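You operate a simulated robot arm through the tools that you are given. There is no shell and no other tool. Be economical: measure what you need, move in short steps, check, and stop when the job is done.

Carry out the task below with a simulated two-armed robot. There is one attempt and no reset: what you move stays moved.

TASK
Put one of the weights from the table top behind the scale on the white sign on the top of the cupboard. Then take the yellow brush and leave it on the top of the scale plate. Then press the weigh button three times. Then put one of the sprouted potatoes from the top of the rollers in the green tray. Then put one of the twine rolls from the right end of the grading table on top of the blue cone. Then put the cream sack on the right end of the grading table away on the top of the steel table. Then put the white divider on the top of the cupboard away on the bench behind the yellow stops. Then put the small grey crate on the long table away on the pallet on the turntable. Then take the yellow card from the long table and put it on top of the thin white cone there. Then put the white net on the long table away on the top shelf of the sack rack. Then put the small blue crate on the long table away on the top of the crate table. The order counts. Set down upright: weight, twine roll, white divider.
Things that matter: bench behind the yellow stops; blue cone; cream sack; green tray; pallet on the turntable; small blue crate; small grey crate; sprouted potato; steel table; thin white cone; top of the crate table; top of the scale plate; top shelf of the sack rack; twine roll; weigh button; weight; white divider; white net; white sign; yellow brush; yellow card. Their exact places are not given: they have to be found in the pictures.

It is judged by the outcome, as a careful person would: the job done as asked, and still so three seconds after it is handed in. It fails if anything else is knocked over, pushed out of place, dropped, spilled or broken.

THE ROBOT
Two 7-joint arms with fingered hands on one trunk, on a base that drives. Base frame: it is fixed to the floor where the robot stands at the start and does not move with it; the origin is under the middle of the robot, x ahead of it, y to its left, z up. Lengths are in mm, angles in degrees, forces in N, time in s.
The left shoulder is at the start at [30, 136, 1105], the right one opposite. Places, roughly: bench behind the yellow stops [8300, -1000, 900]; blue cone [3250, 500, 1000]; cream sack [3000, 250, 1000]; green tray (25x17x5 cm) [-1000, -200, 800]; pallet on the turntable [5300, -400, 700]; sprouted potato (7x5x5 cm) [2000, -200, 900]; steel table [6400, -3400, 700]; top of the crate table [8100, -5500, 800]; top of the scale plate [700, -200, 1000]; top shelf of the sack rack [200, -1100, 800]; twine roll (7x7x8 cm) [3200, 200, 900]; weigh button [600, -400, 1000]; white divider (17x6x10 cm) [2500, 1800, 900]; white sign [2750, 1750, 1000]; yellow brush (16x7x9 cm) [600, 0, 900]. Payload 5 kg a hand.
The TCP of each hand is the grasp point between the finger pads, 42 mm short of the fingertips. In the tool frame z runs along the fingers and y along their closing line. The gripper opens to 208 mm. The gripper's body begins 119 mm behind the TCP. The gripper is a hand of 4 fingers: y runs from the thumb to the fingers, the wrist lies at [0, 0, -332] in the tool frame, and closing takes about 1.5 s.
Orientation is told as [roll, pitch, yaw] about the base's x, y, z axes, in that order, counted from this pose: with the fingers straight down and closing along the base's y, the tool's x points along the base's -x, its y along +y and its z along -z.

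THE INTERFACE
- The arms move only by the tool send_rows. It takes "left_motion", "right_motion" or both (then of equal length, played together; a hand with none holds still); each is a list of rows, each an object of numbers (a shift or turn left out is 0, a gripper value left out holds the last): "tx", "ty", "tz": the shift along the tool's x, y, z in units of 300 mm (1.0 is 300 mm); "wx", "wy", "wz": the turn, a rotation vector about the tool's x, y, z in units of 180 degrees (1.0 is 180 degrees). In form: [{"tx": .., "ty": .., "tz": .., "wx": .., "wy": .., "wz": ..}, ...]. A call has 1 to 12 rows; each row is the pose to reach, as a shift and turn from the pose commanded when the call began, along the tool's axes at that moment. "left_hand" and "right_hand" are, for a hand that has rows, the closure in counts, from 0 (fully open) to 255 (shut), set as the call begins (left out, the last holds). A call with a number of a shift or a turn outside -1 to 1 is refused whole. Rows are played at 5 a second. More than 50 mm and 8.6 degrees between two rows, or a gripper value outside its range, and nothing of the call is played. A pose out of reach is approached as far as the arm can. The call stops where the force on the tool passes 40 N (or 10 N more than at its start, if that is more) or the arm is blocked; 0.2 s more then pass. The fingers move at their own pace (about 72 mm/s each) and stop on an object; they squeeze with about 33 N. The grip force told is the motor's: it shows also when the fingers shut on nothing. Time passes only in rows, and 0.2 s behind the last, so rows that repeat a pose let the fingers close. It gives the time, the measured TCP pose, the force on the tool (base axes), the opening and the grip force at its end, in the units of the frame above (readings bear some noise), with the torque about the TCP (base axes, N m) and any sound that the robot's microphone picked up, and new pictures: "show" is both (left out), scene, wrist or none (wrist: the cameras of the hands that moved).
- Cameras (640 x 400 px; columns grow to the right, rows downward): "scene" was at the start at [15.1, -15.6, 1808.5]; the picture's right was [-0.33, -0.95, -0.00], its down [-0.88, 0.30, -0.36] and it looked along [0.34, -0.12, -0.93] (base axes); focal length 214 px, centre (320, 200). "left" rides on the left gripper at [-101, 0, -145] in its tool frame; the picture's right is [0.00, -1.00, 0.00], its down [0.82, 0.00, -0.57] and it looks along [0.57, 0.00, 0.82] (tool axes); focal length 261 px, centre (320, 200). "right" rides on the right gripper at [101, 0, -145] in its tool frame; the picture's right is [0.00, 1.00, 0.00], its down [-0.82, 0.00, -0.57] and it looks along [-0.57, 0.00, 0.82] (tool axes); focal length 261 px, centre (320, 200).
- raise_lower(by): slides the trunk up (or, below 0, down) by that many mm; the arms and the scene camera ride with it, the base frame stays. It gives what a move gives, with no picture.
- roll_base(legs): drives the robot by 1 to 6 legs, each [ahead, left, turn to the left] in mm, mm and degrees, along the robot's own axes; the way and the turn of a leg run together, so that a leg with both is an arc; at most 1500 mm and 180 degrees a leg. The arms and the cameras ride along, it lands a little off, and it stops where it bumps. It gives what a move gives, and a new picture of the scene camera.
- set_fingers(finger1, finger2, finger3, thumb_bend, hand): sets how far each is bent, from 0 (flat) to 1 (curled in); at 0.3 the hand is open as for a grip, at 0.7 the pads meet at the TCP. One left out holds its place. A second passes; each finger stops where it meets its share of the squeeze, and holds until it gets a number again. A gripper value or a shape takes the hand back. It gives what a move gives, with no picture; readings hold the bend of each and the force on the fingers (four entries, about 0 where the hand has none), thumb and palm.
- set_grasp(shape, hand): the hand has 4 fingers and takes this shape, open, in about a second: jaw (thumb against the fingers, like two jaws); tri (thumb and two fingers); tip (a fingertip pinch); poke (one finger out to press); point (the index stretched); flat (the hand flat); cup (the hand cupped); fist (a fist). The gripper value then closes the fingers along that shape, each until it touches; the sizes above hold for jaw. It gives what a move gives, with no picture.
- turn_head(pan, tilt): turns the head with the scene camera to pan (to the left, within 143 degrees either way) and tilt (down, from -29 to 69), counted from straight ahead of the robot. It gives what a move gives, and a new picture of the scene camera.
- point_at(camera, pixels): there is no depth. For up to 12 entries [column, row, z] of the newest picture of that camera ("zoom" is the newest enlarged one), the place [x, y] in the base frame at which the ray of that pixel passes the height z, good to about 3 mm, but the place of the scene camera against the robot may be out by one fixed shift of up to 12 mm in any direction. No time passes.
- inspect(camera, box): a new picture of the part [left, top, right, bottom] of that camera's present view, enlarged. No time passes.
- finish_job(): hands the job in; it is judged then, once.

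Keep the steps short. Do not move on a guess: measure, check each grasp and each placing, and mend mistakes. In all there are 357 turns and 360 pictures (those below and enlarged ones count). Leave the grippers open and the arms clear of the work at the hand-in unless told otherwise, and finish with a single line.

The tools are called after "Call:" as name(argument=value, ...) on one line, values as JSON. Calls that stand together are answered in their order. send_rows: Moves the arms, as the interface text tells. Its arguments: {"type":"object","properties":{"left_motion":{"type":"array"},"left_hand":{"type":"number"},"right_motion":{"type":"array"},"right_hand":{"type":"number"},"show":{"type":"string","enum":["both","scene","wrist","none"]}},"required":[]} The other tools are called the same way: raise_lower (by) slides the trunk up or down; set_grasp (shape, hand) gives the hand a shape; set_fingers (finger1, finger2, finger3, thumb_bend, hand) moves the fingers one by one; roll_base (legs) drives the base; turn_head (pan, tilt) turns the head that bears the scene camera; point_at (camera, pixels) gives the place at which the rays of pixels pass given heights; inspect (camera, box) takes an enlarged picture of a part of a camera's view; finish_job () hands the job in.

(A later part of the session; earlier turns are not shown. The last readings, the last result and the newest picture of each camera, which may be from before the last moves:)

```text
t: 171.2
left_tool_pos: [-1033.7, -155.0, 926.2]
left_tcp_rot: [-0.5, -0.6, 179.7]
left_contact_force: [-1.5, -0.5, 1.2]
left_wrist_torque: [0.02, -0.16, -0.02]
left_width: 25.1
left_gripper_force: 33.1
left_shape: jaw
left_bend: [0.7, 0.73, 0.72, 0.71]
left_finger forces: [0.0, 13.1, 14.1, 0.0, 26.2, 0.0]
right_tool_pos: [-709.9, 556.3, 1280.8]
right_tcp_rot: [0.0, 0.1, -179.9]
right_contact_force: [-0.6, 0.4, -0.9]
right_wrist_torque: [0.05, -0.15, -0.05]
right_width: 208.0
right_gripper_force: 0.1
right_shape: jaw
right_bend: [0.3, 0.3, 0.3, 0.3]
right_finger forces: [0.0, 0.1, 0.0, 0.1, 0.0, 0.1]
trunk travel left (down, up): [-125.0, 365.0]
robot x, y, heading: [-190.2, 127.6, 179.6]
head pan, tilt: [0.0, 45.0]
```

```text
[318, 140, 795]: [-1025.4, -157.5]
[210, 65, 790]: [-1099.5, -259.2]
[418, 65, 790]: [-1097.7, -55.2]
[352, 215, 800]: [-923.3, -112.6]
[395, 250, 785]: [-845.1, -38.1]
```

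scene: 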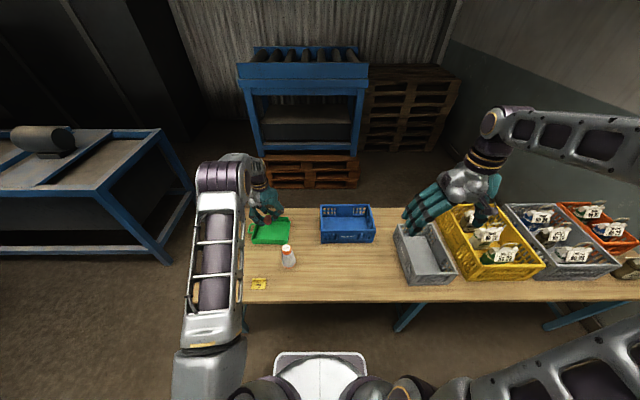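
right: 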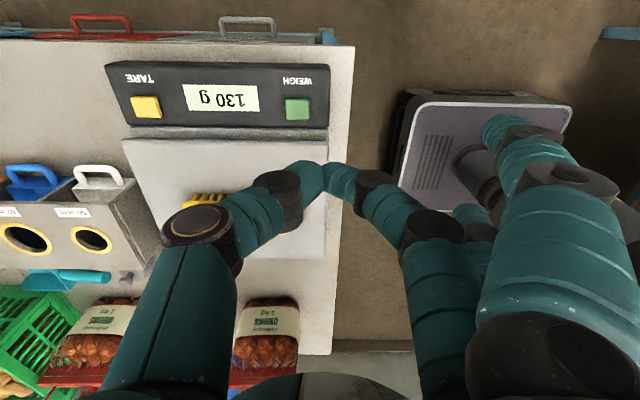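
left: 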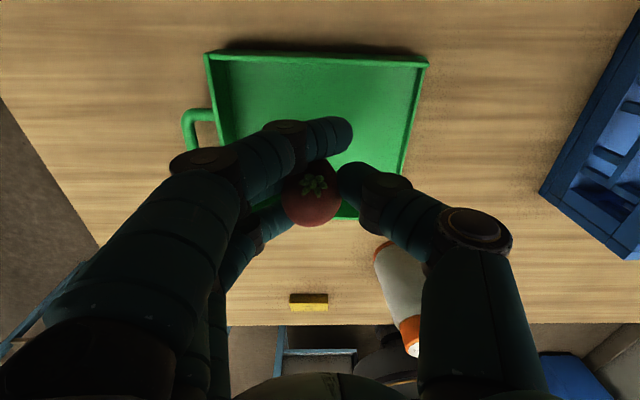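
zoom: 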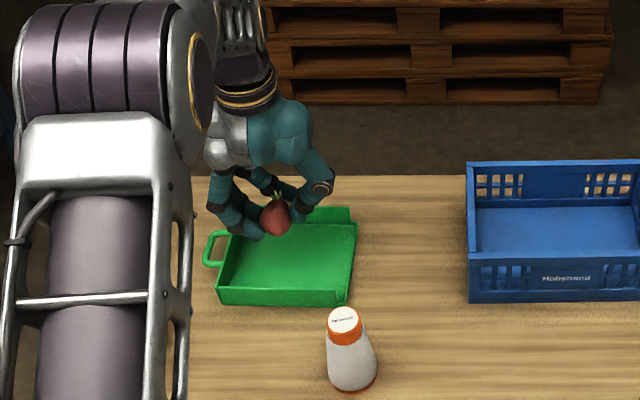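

Centred. Lower to ~848.

Call:
send_rows(left_motion=[{"tz": 0.1}, {"tz": 0.2}, {"tz": 0.24}, {"tz": 0.26}], show="wrist")

```text
t: 172.2
left_tool_pos: [-1031.1, -154.1, 849.2]
left_tcp_rot: [-0.5, -0.4, 179.6]
left_contact_force: [-0.4, -0.1, -0.9]
left_wrist_torque: [-0.02, 0.02, -0.01]
left_width: 25.5
left_gripper_force: 33.3
left_shape: jaw
left_bend: [0.7, 0.73, 0.72, 0.71]
left_finger forces: [0.1, 13.1, 14.0, 0.0, 26.2, 0.1]
right_tool_pos: [-708.8, 556.2, 1280.6]
right_tcp_rot: [0.0, 0.1, -179.9]
right_contact_force: [-0.1, -0.1, -0.1]
right_wrist_torque: [0.0, 0.0, -0.01]
right_width: 207.9
right_gripper_force: 0.2
right_shape: jaw
right_bend: [0.3, 0.3, 0.3, 0.3]
right_finger forces: [0.1, 0.1, 0.0, 0.1, 0.1, 0.0]
trunk travel left (down, up): [-125.0, 365.0]
robot x, y, heading: [-193.7, 126.5, 179.4]
head pan, tilt: [0.0, 45.0]
```

left: 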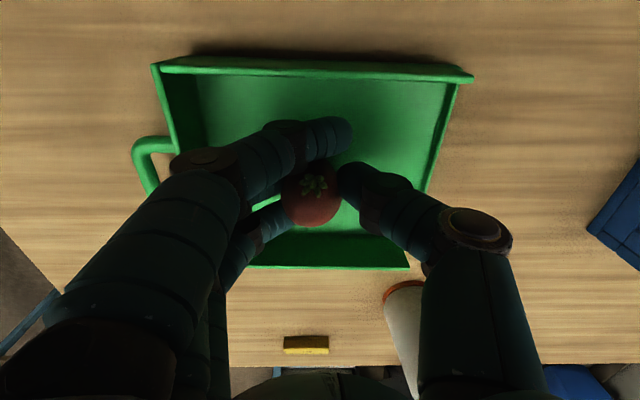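

Lower 3 mm steps to touch.

Call:
send_rows(left_motion=[{"tz": 0.015}, {"tz": 0.03}], show="none")

```text
t: 172.8
left_tool_pos: [-1032.5, -153.0, 839.0]
left_tcp_rot: [-0.6, -0.4, 179.7]
left_contact_force: [-0.8, 0.5, -0.6]
left_wrist_torque: [0.0, 0.0, 0.03]
left_width: 25.3
left_gripper_force: 32.7
left_shape: jaw
left_bend: [0.7, 0.73, 0.72, 0.71]
left_finger forces: [0.1, 13.1, 14.1, 0.0, 26.2, 0.1]
right_tool_pos: [-707.8, 556.4, 1282.0]
right_tcp_rot: [0.0, 0.1, -179.8]
right_contact_force: [-0.4, -0.4, 1.0]
right_wrist_torque: [0.02, 0.01, 0.0]
right_width: 207.9
right_gripper_force: 0.0
right_shape: jaw
right_bend: [0.3, 0.3, 0.3, 0.3]
right_finger forces: [0.0, 0.1, 0.1, 0.0, 0.0, 0.0]
trunk travel left (down, up): [-125.0, 365.0]
robot x, y, heading: [-190.9, 128.3, 179.5]
head pan, tilt: [0.0, 45.0]
```

Call:
send_rows(left_motion=[{"tz": 0.015}, {"tz": 0.025}], show="none")

```text
t: 173.4
left_tool_pos: [-1033.5, -152.5, 832.9]
left_tcp_rot: [-0.5, -0.5, 179.7]
left_contact_force: [-0.1, -0.3, -0.6]
left_wrist_torque: [0.04, -0.03, 0.02]
left_width: 25.3
left_gripper_force: 33.0
left_shape: jaw
left_bend: [0.7, 0.73, 0.72, 0.71]
left_finger forces: [0.0, 13.1, 14.0, 0.0, 26.2, 0.0]
right_tool_pos: [-709.2, 556.7, 1281.3]
right_tcp_rot: [0.0, 0.1, -179.7]
right_contact_force: [-0.1, 1.0, -0.2]
right_wrist_torque: [0.02, -0.01, -0.03]
right_width: 207.9
right_gripper_force: 0.1
right_shape: jaw
right_bend: [0.3, 0.3, 0.3, 0.3]
right_finger forces: [0.1, 0.0, 0.0, 0.0, 0.1, 0.0]
trunk travel left (down, up): [-125.0, 365.0]
robot x, y, heading: [-193.5, 128.4, 179.4]
head pan, tilt: [0.0, 45.0]
```

Call:
send_rows(left_motion=[{"tz": 0.012}, {"tz": 0.02}], show="none")

```text
t: 174.0
left_tool_pos: [-1031.9, -152.7, 827.9]
left_tcp_rot: [-0.5, -0.5, 179.7]
left_contact_force: [1.6, -1.2, 11.8]
left_wrist_torque: [-0.44, -0.48, 0.0]
left_width: 25.4
left_gripper_force: 32.9
left_shape: jaw
left_bend: [0.7, 0.73, 0.72, 0.71]
left_finger forces: [0.1, 17.3, 24.4, 0.0, 27.7, 0.1]
right_tool_pos: [-706.9, 556.0, 1281.6]
right_tcp_rot: [0.0, 0.0, -179.8]
right_contact_force: [-0.5, 0.4, 0.4]
right_wrist_torque: [0.02, 0.01, -0.02]
right_width: 207.8
right_gripper_force: 0.1
right_shape: jaw
right_bend: [0.3, 0.3, 0.3, 0.3]
right_finger forces: [0.0, 0.1, 0.0, 0.0, 0.1, 0.0]
trunk travel left (down, up): [-125.0, 365.0]
robot x, y, heading: [-193.8, 125.5, 179.5]
head pan, tilt: [0.0, 45.0]
```

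Touching. Open, then rise.

Call:
send_rows(left_motion=[{"tz": -0.005}, {"tz": -0.005}, {"tz": -0.005}, {"tz": -0.005}], left_hand=160, show="none")

Call:
send_rows(left_motion=[{"tz": -0.1}, {"tz": -0.25}, {"tz": -0.4}, {"tz": -0.55}, {"tz": -0.7}, {"tz": -0.85}, {"tz": -1.0}], show="wrist")

Call:
inspect(camera="scene", box=[190, 180, 350, 300])

```text
t: 175.0
left_tool_pos: [-1032.0, -152.2, 827.7]
left_tcp_rot: [-0.5, -0.4, 179.6]
left_contact_force: [0.7, 0.3, 2.9]
left_wrist_torque: [-0.13, -0.14, 0.03]
left_width: 76.5
left_gripper_force: 0.2
left_shape: jaw
left_bend: [0.73, 0.74, 0.74, 0.7]
left_finger forces: [0.2, 0.7, 1.7, 0.0, 0.0, 0.0]
right_tool_pos: [-706.7, 556.2, 1281.0]
right_tcp_rot: [0.0, 0.0, -179.8]
right_contact_force: [-0.8, 0.6, -0.3]
right_wrist_torque: [-0.03, -0.01, 0.01]
right_width: 208.2
right_gripper_force: 0.2
right_shape: jaw
right_bend: [0.3, 0.3, 0.3, 0.3]
right_finger forces: [0.0, 0.0, 0.0, 0.1, 0.0, 0.0]
trunk travel left (down, up): [-125.0, 365.0]
robot x, y, heading: [-191.7, 128.1, 179.5]
head pan, tilt: [0.0, 45.0]
```

```text
t: 176.6
left_tool_pos: [-1028.6, -154.7, 1129.8]
left_tcp_rot: [-0.5, -0.4, 179.7]
left_contact_force: [0.9, 0.5, 0.0]
left_wrist_torque: [-0.04, 0.08, 0.04]
left_width: 77.1
left_gripper_force: 0.0
left_shape: jaw
left_bend: [0.73, 0.74, 0.74, 0.7]
left_finger forces: [0.1, 0.0, 0.0, 0.0, 0.0, 0.0]
right_tool_pos: [-707.6, 557.6, 1281.3]
right_tcp_rot: [0.0, 0.0, -179.8]
right_contact_force: [1.3, -0.7, 0.3]
right_wrist_torque: [-0.04, 0.1, 0.0]
right_width: 207.8
right_gripper_force: 0.1
right_shape: jaw
right_bend: [0.3, 0.3, 0.3, 0.3]
right_finger forces: [0.0, 0.0, 0.1, 0.1, 0.0, 0.0]
trunk travel left (down, up): [-125.0, 365.0]
robot x, y, heading: [-193.2, 125.5, 179.6]
head pan, tilt: [0.0, 45.0]
```

left: 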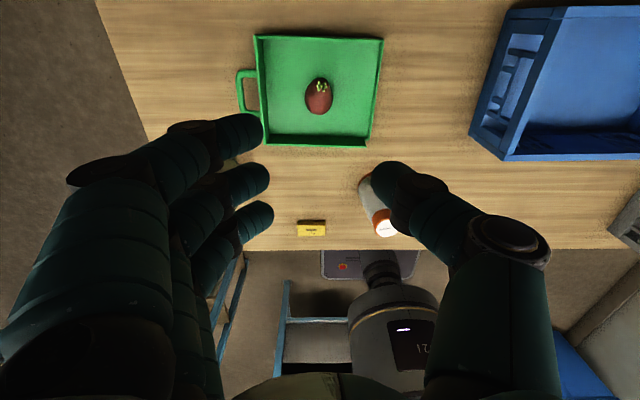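

```text
3.33 times, centred on (270, 240) of scene
```

zoom: 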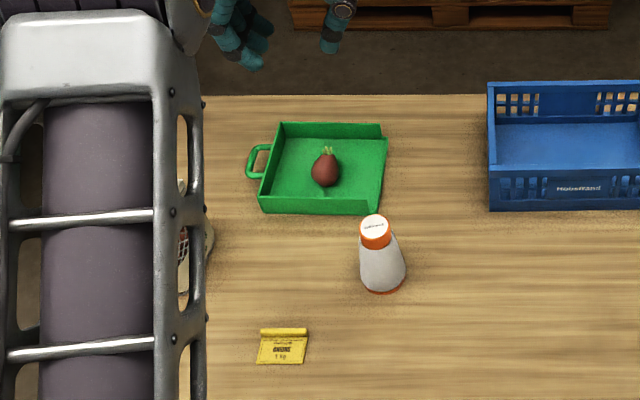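

Potato is in the tray. Retract the left hand and drive (backwards) up the left aisle to the far end of the grading table.

Call:
send_rows(left_motion=[{"tz": -0.1, "tx": 0.1}, {"tz": -0.2, "tx": 0.2}, {"tz": -0.27, "tx": 0.35}, {"tz": -0.27, "tx": 0.5}, {"tz": -0.27, "tx": 0.65}, {"tz": -0.27, "tx": 0.8}, {"tz": -0.27, "tx": 0.95}], left_hand=60, show="none")

Call:
roll_base(legs=[[-300, 0, 0], [0, -850, 0], [-1450, 0, 0], [-1400, 0, 0]])

Call:
roll_base(legs=[[0, 0, 90]])

```text
t: 178.2
left_tool_pos: [-740.6, -156.9, 1207.5]
left_tcp_rot: [-0.5, -0.6, 179.6]
left_contact_force: [0.9, -0.5, 0.4]
left_wrist_torque: [-0.03, 0.16, 0.01]
left_width: 159.0
left_gripper_force: 0.1
left_shape: jaw
left_bend: [0.26, 0.26, 0.26, 0.49]
left_finger forces: [0.0, 0.0, 0.0, 0.0, 0.0, 0.0]
right_tool_pos: [-705.0, 555.1, 1282.8]
right_tcp_rot: [-0.1, -0.1, -179.8]
right_contact_force: [1.0, -0.6, 1.6]
right_wrist_torque: [0.04, 0.16, -0.01]
right_width: 208.1
right_gripper_force: 0.0
right_shape: jaw
right_bend: [0.3, 0.3, 0.3, 0.3]
right_finger forces: [0.0, 0.1, 0.0, 0.0, 0.0, 0.1]
trunk travel left (down, up): [-125.0, 365.0]
robot x, y, heading: [-194.6, 127.9, 179.7]
head pan, tilt: [0.0, 45.0]
```

```text
t: 197.8
left_tool_pos: [2418.3, 674.8, 1207.8]
left_tcp_rot: [-0.5, -0.4, 179.1]
left_contact_force: [0.2, -0.5, 0.4]
left_wrist_torque: [0.01, 0.07, -0.02]
left_width: 158.8
left_gripper_force: 0.0
left_shape: jaw
left_bend: [0.26, 0.26, 0.26, 0.49]
left_finger forces: [0.0, 0.0, 0.0, 0.0, 0.0, 0.1]
right_tool_pos: [2462.4, 1387.8, 1280.7]
right_tcp_rot: [-0.1, 0.2, 179.6]
right_contact_force: [1.7, -0.2, 0.5]
right_wrist_torque: [0.02, 0.05, -0.01]
right_width: 208.0
right_gripper_force: 0.1
right_shape: jaw
right_bend: [0.3, 0.3, 0.3, 0.3]
right_finger forces: [0.0, 0.1, 0.1, 0.1, 0.1, 0.0]
trunk travel left (down, up): [-125.0, 365.0]
robot x, y, heading: [2975.5, 954.5, 179.0]
head pan, tilt: [0.0, 45.0]
```

scene: 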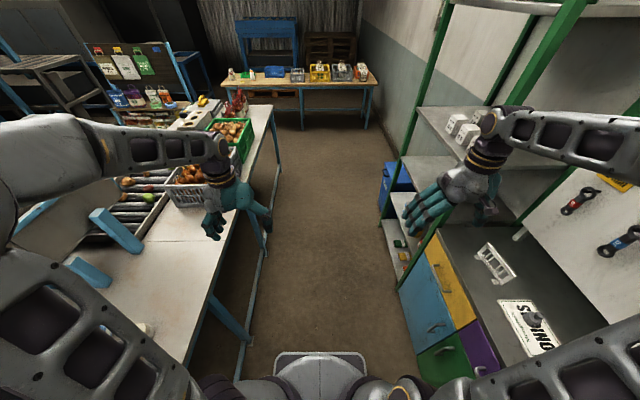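

```text
t: 202.0
left_tool_pos: [3249.5, 399.6, 1206.4]
left_tcp_rot: [-0.4, -0.4, -91.2]
left_contact_force: [0.2, 0.3, -0.1]
left_wrist_torque: [0.0, 0.0, -0.01]
left_width: 158.9
left_gripper_force: 0.1
left_shape: jaw
left_bend: [0.26, 0.26, 0.26, 0.49]
left_finger forces: [0.1, 0.1, 0.0, 0.0, 0.0, 0.0]
right_tool_pos: [2535.8, 446.0, 1281.3]
right_tcp_rot: [0.0, 0.1, -90.7]
right_contact_force: [-0.5, -0.1, -0.2]
right_wrist_torque: [0.01, 0.04, 0.01]
right_width: 207.9
right_gripper_force: 0.0
right_shape: jaw
right_bend: [0.3, 0.3, 0.3, 0.3]
right_finger forces: [0.0, 0.0, 0.0, 0.0, 0.0, 0.0]
trunk travel left (down, up): [-125.0, 365.0]
robot x, y, heading: [2966.2, 955.5, -91.5]
head pan, tilt: [0.0, 45.0]
```

scene: 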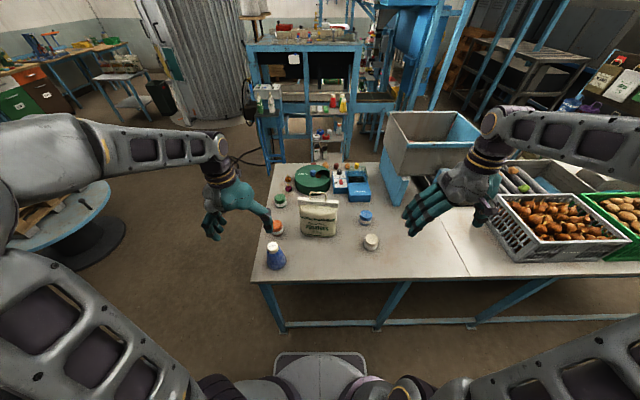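

Call:
inspect(camera="scene", box=[240, 150, 400, 290])

Call:
point_at(camera="zoom", pixels=[[320, 200, 900]])

```text
2.86 times, centred on (320, 220) of scene
```

zoom: 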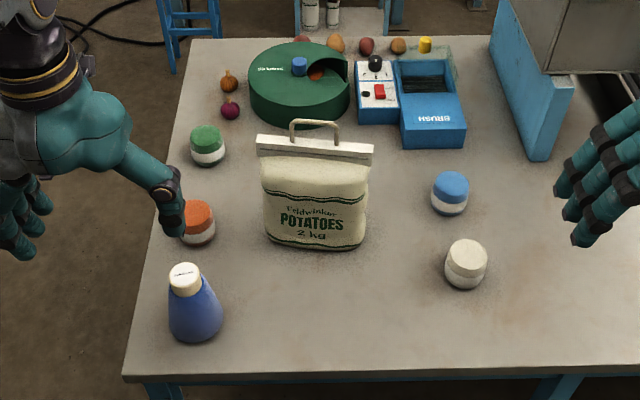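

```text
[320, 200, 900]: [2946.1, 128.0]
```

Call:
point_at(camera="zoom", pixels=[[198, 240, 901], [198, 210, 960], [465, 288, 901], [466, 250, 960], [195, 340, 901], [184, 275, 1000], [315, 245, 901], [265, 240, 901], [365, 240, 901], [449, 212, 901], [207, 162, 901], [230, 110, 901]])

```text
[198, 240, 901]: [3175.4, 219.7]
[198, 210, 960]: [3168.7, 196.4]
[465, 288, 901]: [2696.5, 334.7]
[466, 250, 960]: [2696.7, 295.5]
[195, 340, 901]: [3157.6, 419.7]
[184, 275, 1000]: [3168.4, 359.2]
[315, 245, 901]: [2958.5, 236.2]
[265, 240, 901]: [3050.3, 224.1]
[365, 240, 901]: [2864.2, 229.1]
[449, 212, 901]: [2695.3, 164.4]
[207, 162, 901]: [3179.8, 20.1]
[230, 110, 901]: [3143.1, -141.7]
```

Orange twine roll centre ≈ (3172,190); cone ≈ (3162,385). Move the left hand above the roll with medium opening.

Call:
send_rows(left_motion=[{"tx": -0.14, "ty": -0.05}, {"tx": -0.28, "ty": -0.1}, {"tx": -0.42, "ty": -0.15}, {"tx": -0.56, "ty": -0.2}, {"tx": -0.698, "ty": -0.244}, {"tx": -0.698, "ty": -0.244, "tz": 0.15}, {"tx": -0.698, "ty": -0.244, "tz": 0.3}], left_hand=120)

Call:
inspect(camera="scene", box=[240, 170, 360, 290])

```text
t: 203.6
left_tool_pos: [3169.7, 187.8, 1117.9]
left_tcp_rot: [-0.4, -0.4, -91.3]
left_contact_force: [1.2, -0.2, 0.8]
left_wrist_torque: [0.15, -0.04, 0.01]
left_width: 110.8
left_gripper_force: 0.0
left_shape: jaw
left_bend: [0.72, 0.72, 0.72, 0.7]
left_finger forces: [0.1, 0.0, 0.0, 0.0, 0.0, 0.0]
right_tool_pos: [2535.1, 443.9, 1280.8]
right_tcp_rot: [0.0, 0.3, -90.6]
right_contact_force: [-0.4, -1.1, 0.7]
right_wrist_torque: [0.13, -0.04, -0.01]
right_width: 207.7
right_gripper_force: 0.1
right_shape: jaw
right_bend: [0.3, 0.3, 0.3, 0.3]
right_finger forces: [0.0, 0.0, 0.0, 0.1, 0.0, 0.0]
trunk travel left (down, up): [-125.0, 365.0]
robot x, y, heading: [2974.5, 954.5, -91.3]
head pan, tilt: [0.0, 45.0]
```

scene: 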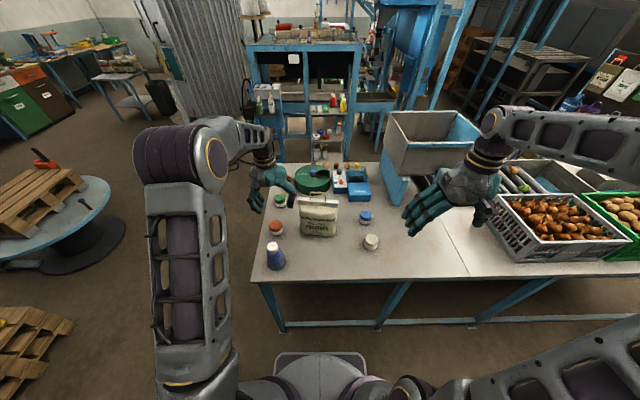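
left: 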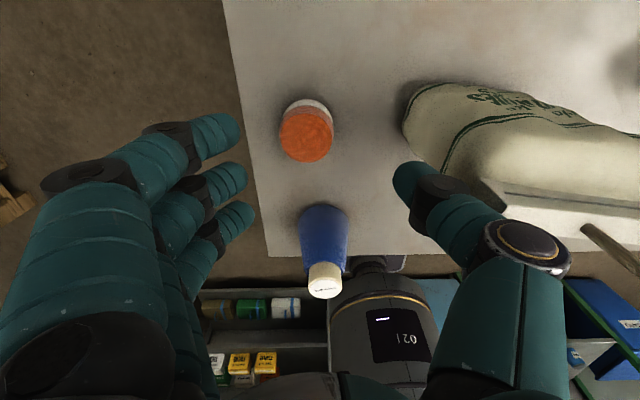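

```text
3.33 times, centred on (300, 230) of scene
```

zoom: 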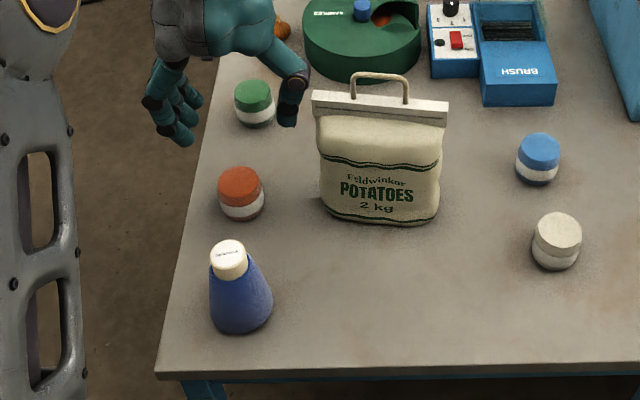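

Call:
inspect(camera="scene", box=[355, 205, 387, 255])

Call:
inspect(camera="scene", box=[255, 215, 295, 240])

```text
8.00 times, centred on (371, 230) of scene
```

zoom: 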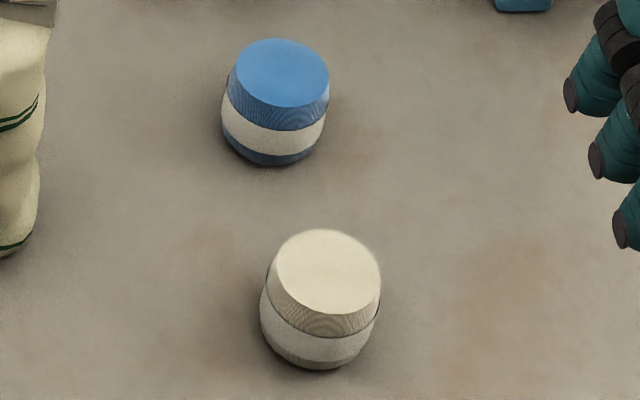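

```text
16.00 times, centred on (275, 228) of scene
```

zoom: 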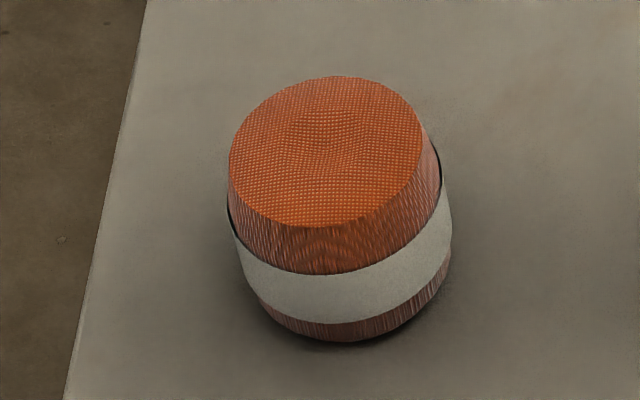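

Call:
point_at(camera="left", pixels=[[306, 135, 960], [306, 135, 990], [323, 287, 1000], [323, 287, 1040], [402, 120, 950], [505, 185, 1080]])

Call:
point_at(camera="scene", pixels=[[275.4, 225, 960], [275.4, 225, 990], [272.6, 243, 1000], [272.6, 243, 1040]])

```text
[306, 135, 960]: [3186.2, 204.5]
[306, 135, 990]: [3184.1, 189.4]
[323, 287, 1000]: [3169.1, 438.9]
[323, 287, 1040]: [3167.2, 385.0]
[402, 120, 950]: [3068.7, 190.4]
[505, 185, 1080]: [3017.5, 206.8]
```

```text
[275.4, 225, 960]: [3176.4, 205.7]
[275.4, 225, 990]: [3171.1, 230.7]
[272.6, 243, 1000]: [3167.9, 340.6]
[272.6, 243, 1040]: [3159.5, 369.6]
```

Roll at (3182,203), cone cap at (3164,375,1047). Descend on the roll.

Call:
send_rows(left_motion=[{"tx": 0.05, "ty": 0.04}, {"tx": 0.05, "ty": 0.04, "tz": 0.15}, {"tx": 0.05, "ty": 0.04, "tz": 0.3}, {"tx": 0.05, "ty": 0.04, "tz": 0.42}], left_hand=135, show="wrist")

```text
t: 204.6
left_tool_pos: [3182.0, 202.0, 992.3]
left_tcp_rot: [-0.6, -0.5, -91.1]
left_contact_force: [0.1, -1.4, -0.2]
left_wrist_torque: [0.13, 0.02, 0.03]
left_width: 99.0
left_gripper_force: 0.1
left_shape: jaw
left_bend: [0.73, 0.73, 0.73, 0.7]
left_finger forces: [0.0, 0.1, 0.0, 0.0, 0.0, 0.0]
right_tool_pos: [2535.6, 445.7, 1280.7]
right_tcp_rot: [0.1, 0.1, -90.6]
right_contact_force: [0.4, -1.0, -0.9]
right_wrist_torque: [0.14, -0.01, -0.01]
right_width: 208.2
right_gripper_force: 0.0
right_shape: jaw
right_bend: [0.3, 0.3, 0.3, 0.3]
right_finger forces: [0.0, 0.1, 0.0, 0.0, 0.0, 0.1]
trunk travel left (down, up): [-125.0, 365.0]
robot x, y, heading: [2973.3, 952.2, -91.2]
head pan, tilt: [0.0, 45.0]
```

left: 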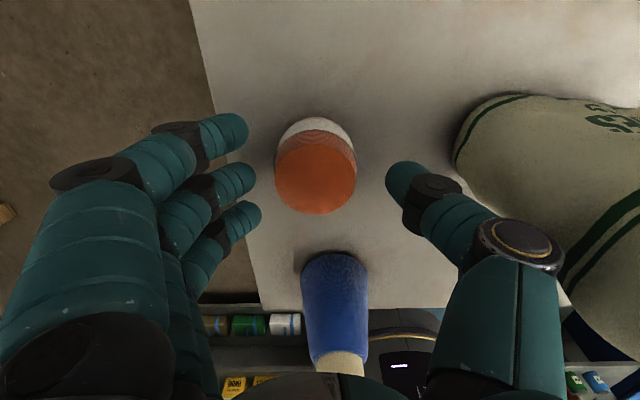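

Call:
send_rows(left_motion=[{"tz": 0.06}, {"tz": 0.117}], show="none")

Call:
send_rows(left_motion=[{"tz": 0}, {"tz": 0}, {"tz": 0}, {"tz": 0}, {"tz": 0}, {"tz": 0}, {"tz": 0}], left_hand=255, show="none")

Call:
send_rows(left_motion=[{"tz": -0.05}, {"tz": -0.15}, {"tz": -0.3}, {"tz": -0.45}, {"tz": -0.6}, {"tz": -0.75}], show="both")

```text
t: 205.2
left_tool_pos: [3181.0, 203.2, 957.4]
left_tcp_rot: [-0.5, -0.3, -91.2]
left_contact_force: [0.1, -0.5, 1.1]
left_wrist_torque: [0.01, 0.01, 0.02]
left_width: 98.6
left_gripper_force: 0.0
left_shape: jaw
left_bend: [0.73, 0.73, 0.73, 0.7]
left_finger forces: [0.1, 0.0, 0.0, 0.0, 0.0, 0.1]
right_tool_pos: [2536.1, 446.3, 1280.5]
right_tcp_rot: [0.1, 0.1, -90.6]
right_contact_force: [-0.1, -1.0, -0.5]
right_wrist_torque: [-0.01, -0.01, 0.03]
right_width: 207.9
right_gripper_force: 0.2
right_shape: jaw
right_bend: [0.3, 0.3, 0.3, 0.3]
right_finger forces: [0.0, 0.1, 0.1, 0.0, 0.0, 0.1]
trunk travel left (down, up): [-125.0, 365.0]
robot x, y, heading: [2969.9, 953.4, -91.3]
head pan, tilt: [0.0, 45.0]
```

```text
t: 206.8
left_tool_pos: [3181.2, 202.8, 958.1]
left_tcp_rot: [-0.6, -0.5, -91.2]
left_contact_force: [-0.3, 1.0, -0.5]
left_wrist_torque: [0.05, 0.0, 0.0]
left_width: 48.6
left_gripper_force: 32.6
left_shape: jaw
left_bend: [0.72, 0.74, 0.73, 0.7]
left_finger forces: [8.7, 9.7, 9.1, 0.1, 29.4, 0.0]
right_tool_pos: [2535.4, 446.6, 1281.0]
right_tcp_rot: [0.0, 0.1, -90.7]
right_contact_force: [-0.5, -0.3, -0.2]
right_wrist_torque: [0.01, -0.03, -0.02]
right_width: 208.0
right_gripper_force: 0.0
right_shape: jaw
right_bend: [0.3, 0.3, 0.3, 0.3]
right_finger forces: [0.0, 0.1, 0.0, 0.0, 0.0, 0.1]
trunk travel left (down, up): [-125.0, 365.0]
robot x, y, heading: [2975.4, 951.8, -91.3]
head pan, tilt: [0.0, 45.0]
```

```text
t: 208.2
left_tool_pos: [3183.2, 207.0, 1183.1]
left_tcp_rot: [-0.6, -0.3, -91.3]
left_contact_force: [0.8, 0.0, -1.7]
left_wrist_torque: [-0.05, -0.02, 0.02]
left_width: 48.4
left_gripper_force: 32.9
left_shape: jaw
left_bend: [0.72, 0.74, 0.73, 0.7]
left_finger forces: [8.8, 9.8, 9.1, 0.1, 29.4, 0.0]
right_tool_pos: [2534.7, 446.3, 1282.5]
right_tcp_rot: [0.0, 0.0, -90.8]
right_contact_force: [-1.2, 0.5, 0.4]
right_wrist_torque: [-0.08, 0.0, -0.03]
right_width: 208.0
right_gripper_force: 0.0
right_shape: jaw
right_bend: [0.3, 0.3, 0.3, 0.3]
right_finger forces: [0.0, 0.0, 0.0, 0.0, 0.1, 0.0]
trunk travel left (down, up): [-125.0, 365.0]
robot x, y, heading: [2972.3, 953.9, -91.5]
head pan, tilt: [0.0, 45.0]
```

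scene: 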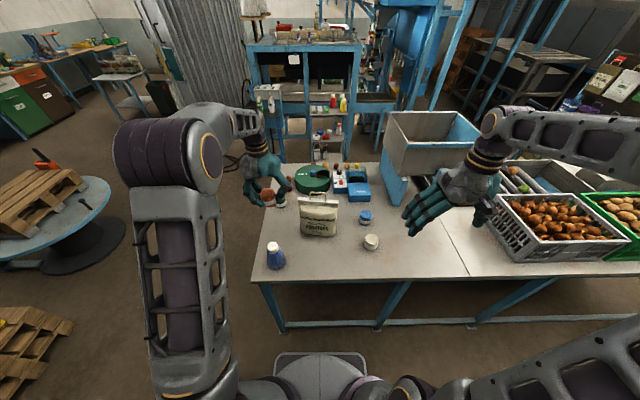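
left: 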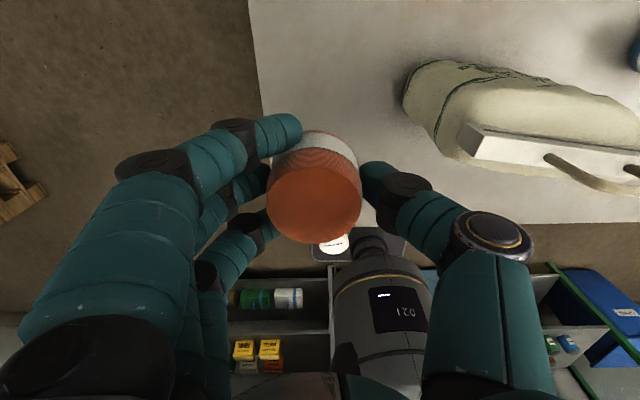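

Held. Measure the cone cap precisely in both cameras.

Call:
inspect(camera="scene", box=[255, 230, 295, 275])

Call:
inspect(camera="left", box=[250, 110, 400, 270])

```text
8.89 times, centred on (275, 252) of scene
```

zoom: 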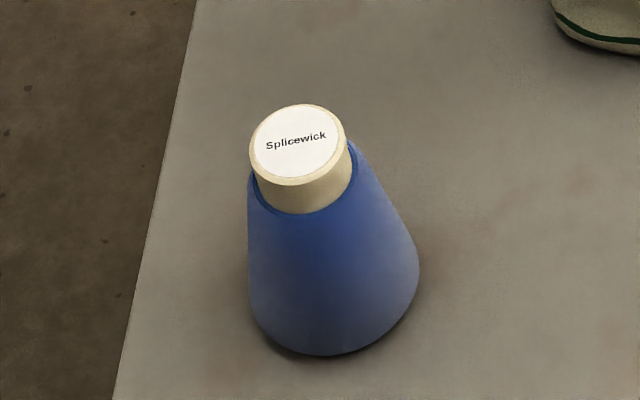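

```text
2.50 times, centred on (325, 190) of left
```

zoom: 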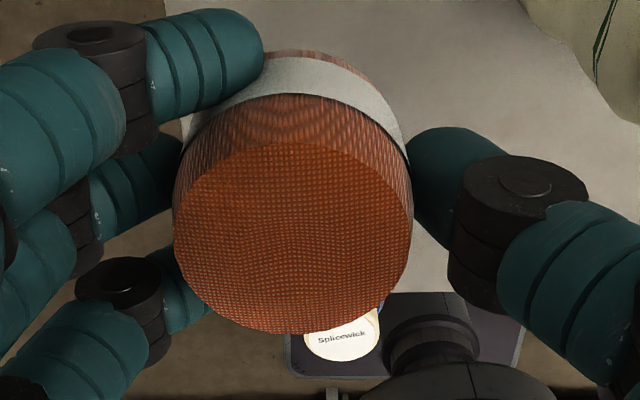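

Call:
point_at(camera="scene", pixels=[[272.5, 245.5, 1020], [272.5, 245.5, 1050], [267.0, 245.5, 1040], [278, 245.5, 1040], [274.5, 268, 901]])

Call:
point_at(camera="left", pixels=[[333.3, 244, 1020], [333.3, 244, 1050], [314, 205, 1210]])

```text
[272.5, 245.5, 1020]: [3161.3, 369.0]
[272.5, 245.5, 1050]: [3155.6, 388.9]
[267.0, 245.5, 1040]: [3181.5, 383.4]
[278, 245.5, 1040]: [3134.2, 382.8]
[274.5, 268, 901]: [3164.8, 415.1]
```

```text
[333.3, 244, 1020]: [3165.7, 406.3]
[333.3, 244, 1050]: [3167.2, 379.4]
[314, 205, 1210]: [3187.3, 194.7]
```

Cap centre ≈ (3167,384,1045). Move the roll over it and lower to just above.

Call:
send_rows(left_motion=[{"tx": 0.15, "ty": -0.02}, {"tx": 0.3, "ty": -0.04}, {"tx": 0.45, "ty": -0.06}, {"tx": 0.579, "ty": -0.082}, {"tx": 0.579, "ty": -0.082, "tz": 0.1}, {"tx": 0.579, "ty": -0.082, "tz": 0.2}], show="wrist")

Call:
inspect(camera="scene", box=[230, 200, 310, 280])

```text
t: 209.6
left_tool_pos: [3163.3, 380.3, 1121.1]
left_tcp_rot: [-0.4, -0.4, -91.1]
left_contact_force: [-0.9, 0.7, -1.5]
left_wrist_torque: [-0.06, 0.0, -0.02]
left_width: 48.5
left_gripper_force: 32.7
left_shape: jaw
left_bend: [0.72, 0.74, 0.73, 0.7]
left_finger forces: [9.6, 10.0, 9.8, 0.0, 29.4, 0.0]
right_tool_pos: [2535.5, 446.8, 1282.1]
right_tcp_rot: [0.0, 0.0, -90.7]
right_contact_force: [0.2, 1.5, -0.6]
right_wrist_torque: [-0.03, 0.02, 0.03]
right_width: 207.7
right_gripper_force: 0.0
right_shape: jaw
right_bend: [0.3, 0.3, 0.3, 0.3]
right_finger forces: [0.1, 0.0, 0.0, 0.0, 0.0, 0.1]
trunk travel left (down, up): [-125.0, 365.0]
robot x, y, heading: [2973.0, 952.7, -91.4]
head pan, tilt: [0.0, 45.0]
```

left: 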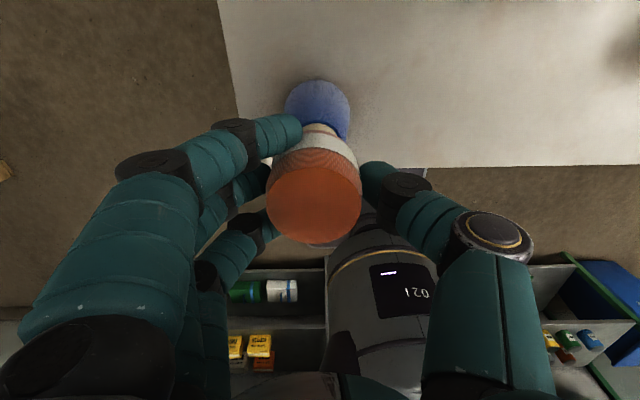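

```text
5.00 times, centred on (270, 240) of scene
```

zoom: 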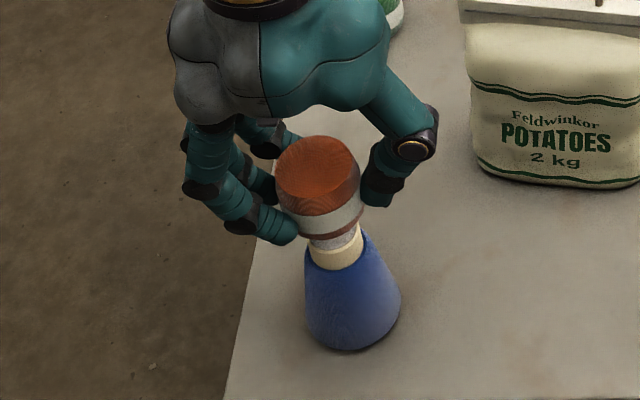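

Alignment looks good. Lower gently until it touches.

Call:
send_rows(left_motion=[{"tz": 0.02}, {"tz": 0.04}], show="none")

```text
t: 210.2
left_tool_pos: [3161.7, 379.3, 1108.3]
left_tcp_rot: [-0.5, -0.5, -91.2]
left_contact_force: [-0.1, 0.6, -2.1]
left_wrist_torque: [-0.02, 0.05, 0.01]
left_width: 48.6
left_gripper_force: 33.2
left_shape: jaw
left_bend: [0.72, 0.74, 0.73, 0.7]
left_finger forces: [9.7, 9.9, 9.8, 0.0, 29.5, 0.0]
right_tool_pos: [2536.2, 445.7, 1281.6]
right_tcp_rot: [-0.1, 0.1, -90.6]
right_contact_force: [-0.6, 1.3, -0.4]
right_wrist_torque: [-0.02, -0.01, 0.0]
right_width: 207.9
right_gripper_force: 0.1
right_shape: jaw
right_bend: [0.3, 0.3, 0.3, 0.3]
right_finger forces: [0.1, 0.0, 0.1, 0.0, 0.1, 0.0]
trunk travel left (down, up): [-125.0, 365.0]
robot x, y, heading: [2974.9, 956.4, -91.1]
head pan, tilt: [0.0, 45.0]
```

Call:
send_rows(left_motion=[{"tz": 0.01}, {"tz": 0.02}], show="none")

Call:
send_rows(left_motion=[{"tz": 0.007}, {"tz": 0.012}], show="none")

```text
t: 210.8
left_tool_pos: [3161.8, 378.6, 1103.9]
left_tcp_rot: [-0.6, -0.4, -91.2]
left_contact_force: [0.9, -0.1, -1.3]
left_wrist_torque: [-0.03, 0.06, -0.02]
left_width: 48.2
left_gripper_force: 33.0
left_shape: jaw
left_bend: [0.72, 0.74, 0.73, 0.7]
left_finger forces: [9.6, 9.9, 9.9, 0.0, 29.4, 0.0]
right_tool_pos: [2536.0, 445.6, 1280.7]
right_tcp_rot: [0.0, 0.1, -90.8]
right_contact_force: [0.1, 0.5, -0.4]
right_wrist_torque: [-0.06, 0.0, 0.0]
right_width: 208.1
right_gripper_force: 0.1
right_shape: jaw
right_bend: [0.3, 0.3, 0.3, 0.3]
right_finger forces: [0.1, 0.0, 0.0, 0.0, 0.1, 0.0]
trunk travel left (down, up): [-125.0, 365.0]
robot x, y, heading: [2975.3, 950.3, -91.5]
head pan, tilt: [0.0, 45.0]
```

```text
t: 211.4
left_tool_pos: [3161.2, 378.8, 1101.0]
left_tcp_rot: [-0.5, -0.6, -91.2]
left_contact_force: [-0.9, -0.6, -0.1]
left_wrist_torque: [-0.05, 0.01, -0.03]
left_width: 48.3
left_gripper_force: 32.9
left_shape: jaw
left_bend: [0.72, 0.74, 0.73, 0.7]
left_finger forces: [9.9, 10.0, 9.7, 0.1, 29.5, 0.1]
right_tool_pos: [2536.4, 445.9, 1281.6]
right_tcp_rot: [0.0, 0.1, -90.7]
right_contact_force: [1.0, -1.0, 0.0]
right_wrist_torque: [0.01, 0.0, 0.0]
right_width: 208.1
right_gripper_force: 0.0
right_shape: jaw
right_bend: [0.3, 0.3, 0.3, 0.3]
right_finger forces: [0.1, 0.1, 0.1, 0.0, 0.1, 0.0]
trunk travel left (down, up): [-125.0, 365.0]
robot x, y, heading: [2973.5, 951.8, -91.4]
head pan, tilt: [0.0, 45.0]
```

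Call:
send_rows(left_motion=[{"tz": 0.007}, {"tz": 0.012}], show="wrist")

Call:
inspect(camera="scene", box=[240, 215, 300, 275])

```text
t: 212.0
left_tool_pos: [3161.7, 378.5, 1099.0]
left_tcp_rot: [-0.5, -0.8, -91.3]
left_contact_force: [2.0, -0.5, 29.6]
left_wrist_torque: [0.04, -0.31, 0.01]
left_width: 49.1
left_gripper_force: 33.0
left_shape: jaw
left_bend: [0.72, 0.74, 0.73, 0.71]
left_finger forces: [11.7, 12.7, 13.0, 0.0, 35.8, 0.0]
right_tool_pos: [2536.2, 447.1, 1281.8]
right_tcp_rot: [-0.1, -0.1, -90.6]
right_contact_force: [-0.1, 0.5, 0.0]
right_wrist_torque: [-0.02, 0.01, 0.02]
right_width: 208.0
right_gripper_force: 0.0
right_shape: jaw
right_bend: [0.3, 0.3, 0.3, 0.3]
right_finger forces: [0.0, 0.0, 0.0, 0.0, 0.0, 0.0]
trunk travel left (down, up): [-125.0, 365.0]
robot x, y, heading: [2971.8, 954.8, -91.5]
head pan, tilt: [0.0, 45.0]
```

left: 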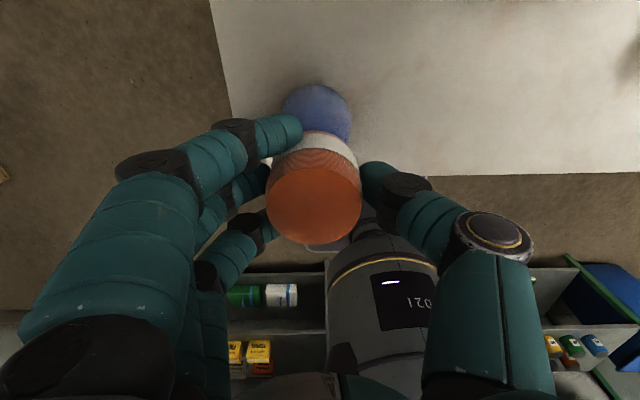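

```text
6.67 times, centred on (270, 245) of scene
```

zoom: 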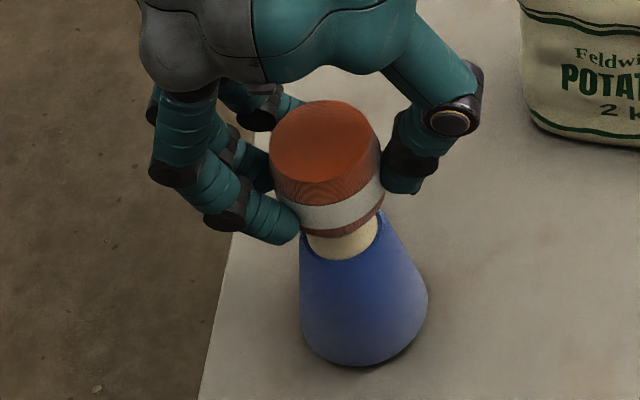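

Seated on the cap (contact height matches 1044). Relieve and open.

Call:
send_rows(left_motion=[{"tz": -0.004}, {"tz": -0.006}], show="none")

Call:
send_rows(left_motion=[{"tz": 0}, {"tz": 0}, {"tz": 0}, {"tz": 0}, {"tz": 0}], left_hand=120, show="wrist")

Call:
inspect(camera="scene", box=[240, 215, 300, 275])

```text
t: 212.6
left_tool_pos: [3161.6, 379.1, 1099.1]
left_tcp_rot: [-0.5, -0.5, -91.3]
left_contact_force: [1.2, -3.5, 24.9]
left_wrist_torque: [-0.05, -0.22, 0.0]
left_width: 49.1
left_gripper_force: 32.9
left_shape: jaw
left_bend: [0.72, 0.74, 0.73, 0.71]
left_finger forces: [12.6, 12.7, 12.2, 0.0, 35.6, 0.0]
right_tool_pos: [2534.6, 447.3, 1282.4]
right_tcp_rot: [0.0, 0.1, -90.7]
right_contact_force: [0.9, 0.0, -0.7]
right_wrist_torque: [0.02, -0.01, 0.0]
right_width: 208.2
right_gripper_force: 0.0
right_shape: jaw
right_bend: [0.3, 0.3, 0.3, 0.3]
right_finger forces: [0.0, 0.0, 0.0, 0.1, 0.0, 0.0]
trunk travel left (down, up): [-125.0, 365.0]
robot x, y, heading: [2971.4, 955.3, -91.1]
head pan, tilt: [0.0, 45.0]
```

```text
t: 213.8
left_tool_pos: [3162.0, 380.3, 1098.9]
left_tcp_rot: [-0.5, -0.3, -91.2]
left_contact_force: [1.0, 0.2, 0.5]
left_wrist_torque: [0.01, 0.01, 0.0]
left_width: 109.2
left_gripper_force: 0.0
left_shape: jaw
left_bend: [0.72, 0.72, 0.72, 0.7]
left_finger forces: [0.1, 0.0, 0.0, 0.0, 0.0, 0.0]
right_tool_pos: [2536.0, 446.5, 1281.3]
right_tcp_rot: [0.0, 0.1, -90.7]
right_contact_force: [0.2, -0.5, 0.2]
right_wrist_torque: [0.03, 0.01, 0.0]
right_width: 207.7
right_gripper_force: 0.0
right_shape: jaw
right_bend: [0.3, 0.3, 0.3, 0.3]
right_finger forces: [0.1, 0.1, 0.0, 0.1, 0.1, 0.0]
trunk travel left (down, up): [-125.0, 365.0]
robot x, y, heading: [2972.8, 958.6, -91.5]
head pan, tilt: [0.0, 45.0]
```

left: 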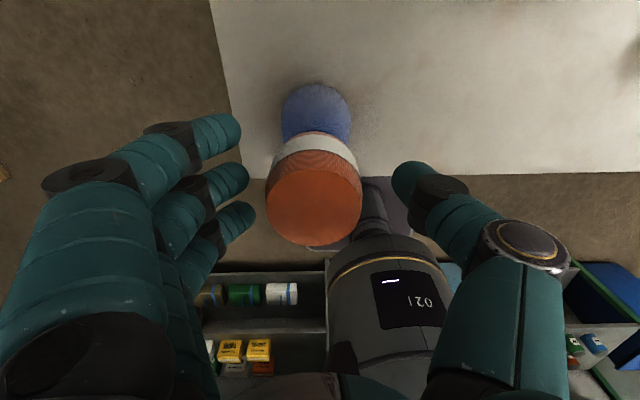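

```text
6.67 times, centred on (270, 245) of scene
```

zoom: 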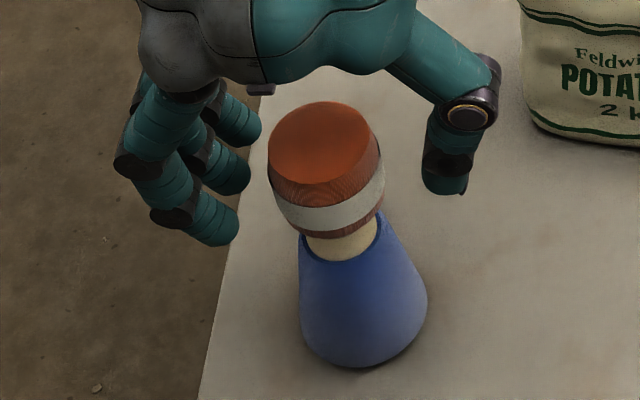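

The roll stands on the cone. Rise straight up, then swing the left hand over the sack with the closing line across its bar.

Call:
send_rows(left_motion=[{"tz": -0.12}, {"tz": -0.25}, {"tz": -0.4}, {"tz": -0.55}], left_hand=120, show="none")

Call:
send_rows(left_motion=[{"tx": -0.06, "ty": -0.06, "wz": 0.046}, {"tx": -0.12, "ty": -0.12, "wz": 0.092}, {"tx": -0.18, "ty": -0.18, "wz": 0.138}, {"tx": -0.24, "ty": -0.24, "wz": 0.184}, {"tx": -0.3, "ty": -0.3, "wz": 0.23}, {"tx": -0.36, "ty": -0.36, "wz": 0.276}, {"tx": -0.42, "ty": -0.42, "wz": 0.322}, {"tx": -0.48, "ty": -0.48, "wz": 0.368}, {"tx": -0.54, "ty": -0.54, "wz": 0.414}, {"tx": -0.58, "ty": -0.6, "wz": 0.46}, {"tx": -0.6, "ty": -0.66, "wz": 0.495}], show="both")

```text
t: 214.8
left_tool_pos: [3163.5, 380.3, 1263.2]
left_tcp_rot: [-0.5, -0.4, -91.2]
left_contact_force: [0.4, 0.3, -0.2]
left_wrist_torque: [-0.09, 0.01, 0.01]
left_width: 109.0
left_gripper_force: 0.1
left_shape: jaw
left_bend: [0.72, 0.72, 0.72, 0.7]
left_finger forces: [0.0, 0.0, 0.0, 0.0, 0.0, 0.1]
right_tool_pos: [2535.7, 445.7, 1282.4]
right_tcp_rot: [0.0, 0.0, -90.7]
right_contact_force: [0.5, 0.0, -0.6]
right_wrist_torque: [-0.06, 0.01, 0.0]
right_width: 207.8
right_gripper_force: 0.2
right_shape: jaw
right_bend: [0.3, 0.3, 0.3, 0.3]
right_finger forces: [0.1, 0.0, 0.0, 0.1, 0.1, 0.0]
trunk travel left (down, up): [-125.0, 365.0]
robot x, y, heading: [2974.6, 952.2, -91.2]
head pan, tilt: [0.0, 45.0]
```

```text
t: 217.2
left_tool_pos: [2962.0, 204.1, 1265.4]
left_tcp_rot: [0.4, -0.4, 179.7]
left_contact_force: [-0.1, -0.6, 0.2]
left_wrist_torque: [0.06, -0.02, -0.03]
left_width: 109.4
left_gripper_force: 0.0
left_shape: jaw
left_bend: [0.72, 0.72, 0.72, 0.7]
left_finger forces: [0.0, 0.0, 0.1, 0.1, 0.0, 0.0]
right_tool_pos: [2535.7, 444.8, 1280.8]
right_tcp_rot: [0.0, 0.1, -90.7]
right_contact_force: [-1.0, -0.3, -1.0]
right_wrist_torque: [0.04, -0.06, -0.01]
right_width: 207.9
right_gripper_force: 0.1
right_shape: jaw
right_bend: [0.3, 0.3, 0.3, 0.3]
right_finger forces: [0.0, 0.0, 0.1, 0.1, 0.0, 0.0]
trunk travel left (down, up): [-125.0, 365.0]
robot x, y, heading: [2973.8, 951.8, -91.4]
head pan, tilt: [0.0, 45.0]
```

scene: 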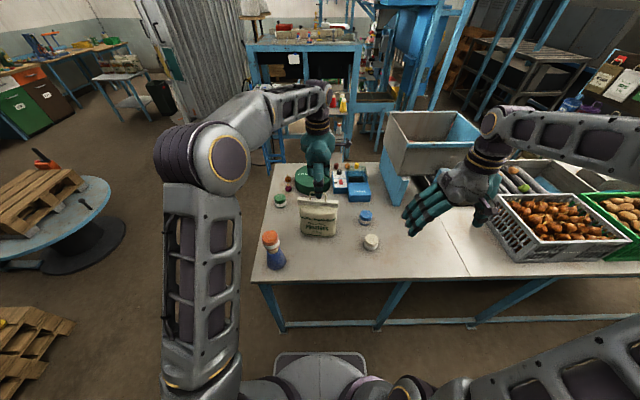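
left: 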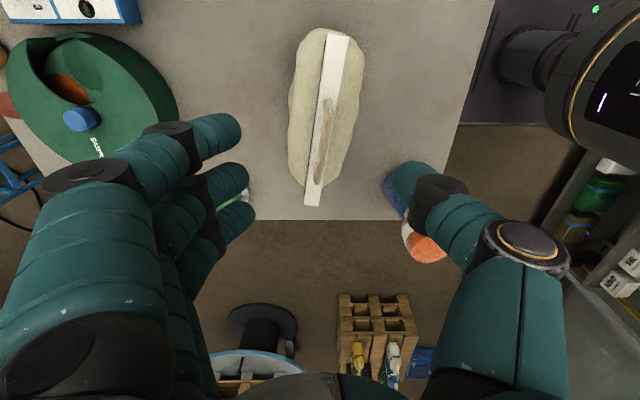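

Call:
point_at(camera="left", pixels=[[338, 38, 1080], [338, 38, 1110], [312, 203, 1080], [312, 203, 1110], [322, 130, 1110], [322, 130, 1140], [290, 120, 1020], [362, 90, 1020]])

Call:
inspect(camera="scene", box=[285, 180, 355, 245])

```text
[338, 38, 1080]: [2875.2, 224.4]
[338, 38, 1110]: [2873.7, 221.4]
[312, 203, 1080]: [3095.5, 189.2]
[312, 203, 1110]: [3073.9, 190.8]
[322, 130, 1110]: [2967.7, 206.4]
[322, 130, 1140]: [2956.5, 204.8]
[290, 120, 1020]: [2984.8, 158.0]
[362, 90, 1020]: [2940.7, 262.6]
```

```text
6.15 times, centred on (320, 212) of scene
```

zoom: 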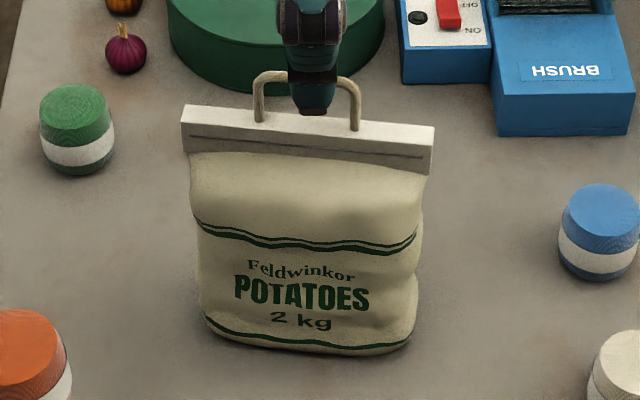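

Call:
point_at(camera="scene", pixels=[[297.6, 196.9, 1080], [297.6, 196.9, 1110], [338.4, 200.3, 1080], [338.4, 200.3, 1110]])

```text
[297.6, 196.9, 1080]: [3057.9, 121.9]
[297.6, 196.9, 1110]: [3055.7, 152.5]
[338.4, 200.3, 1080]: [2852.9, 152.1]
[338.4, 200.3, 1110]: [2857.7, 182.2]
```

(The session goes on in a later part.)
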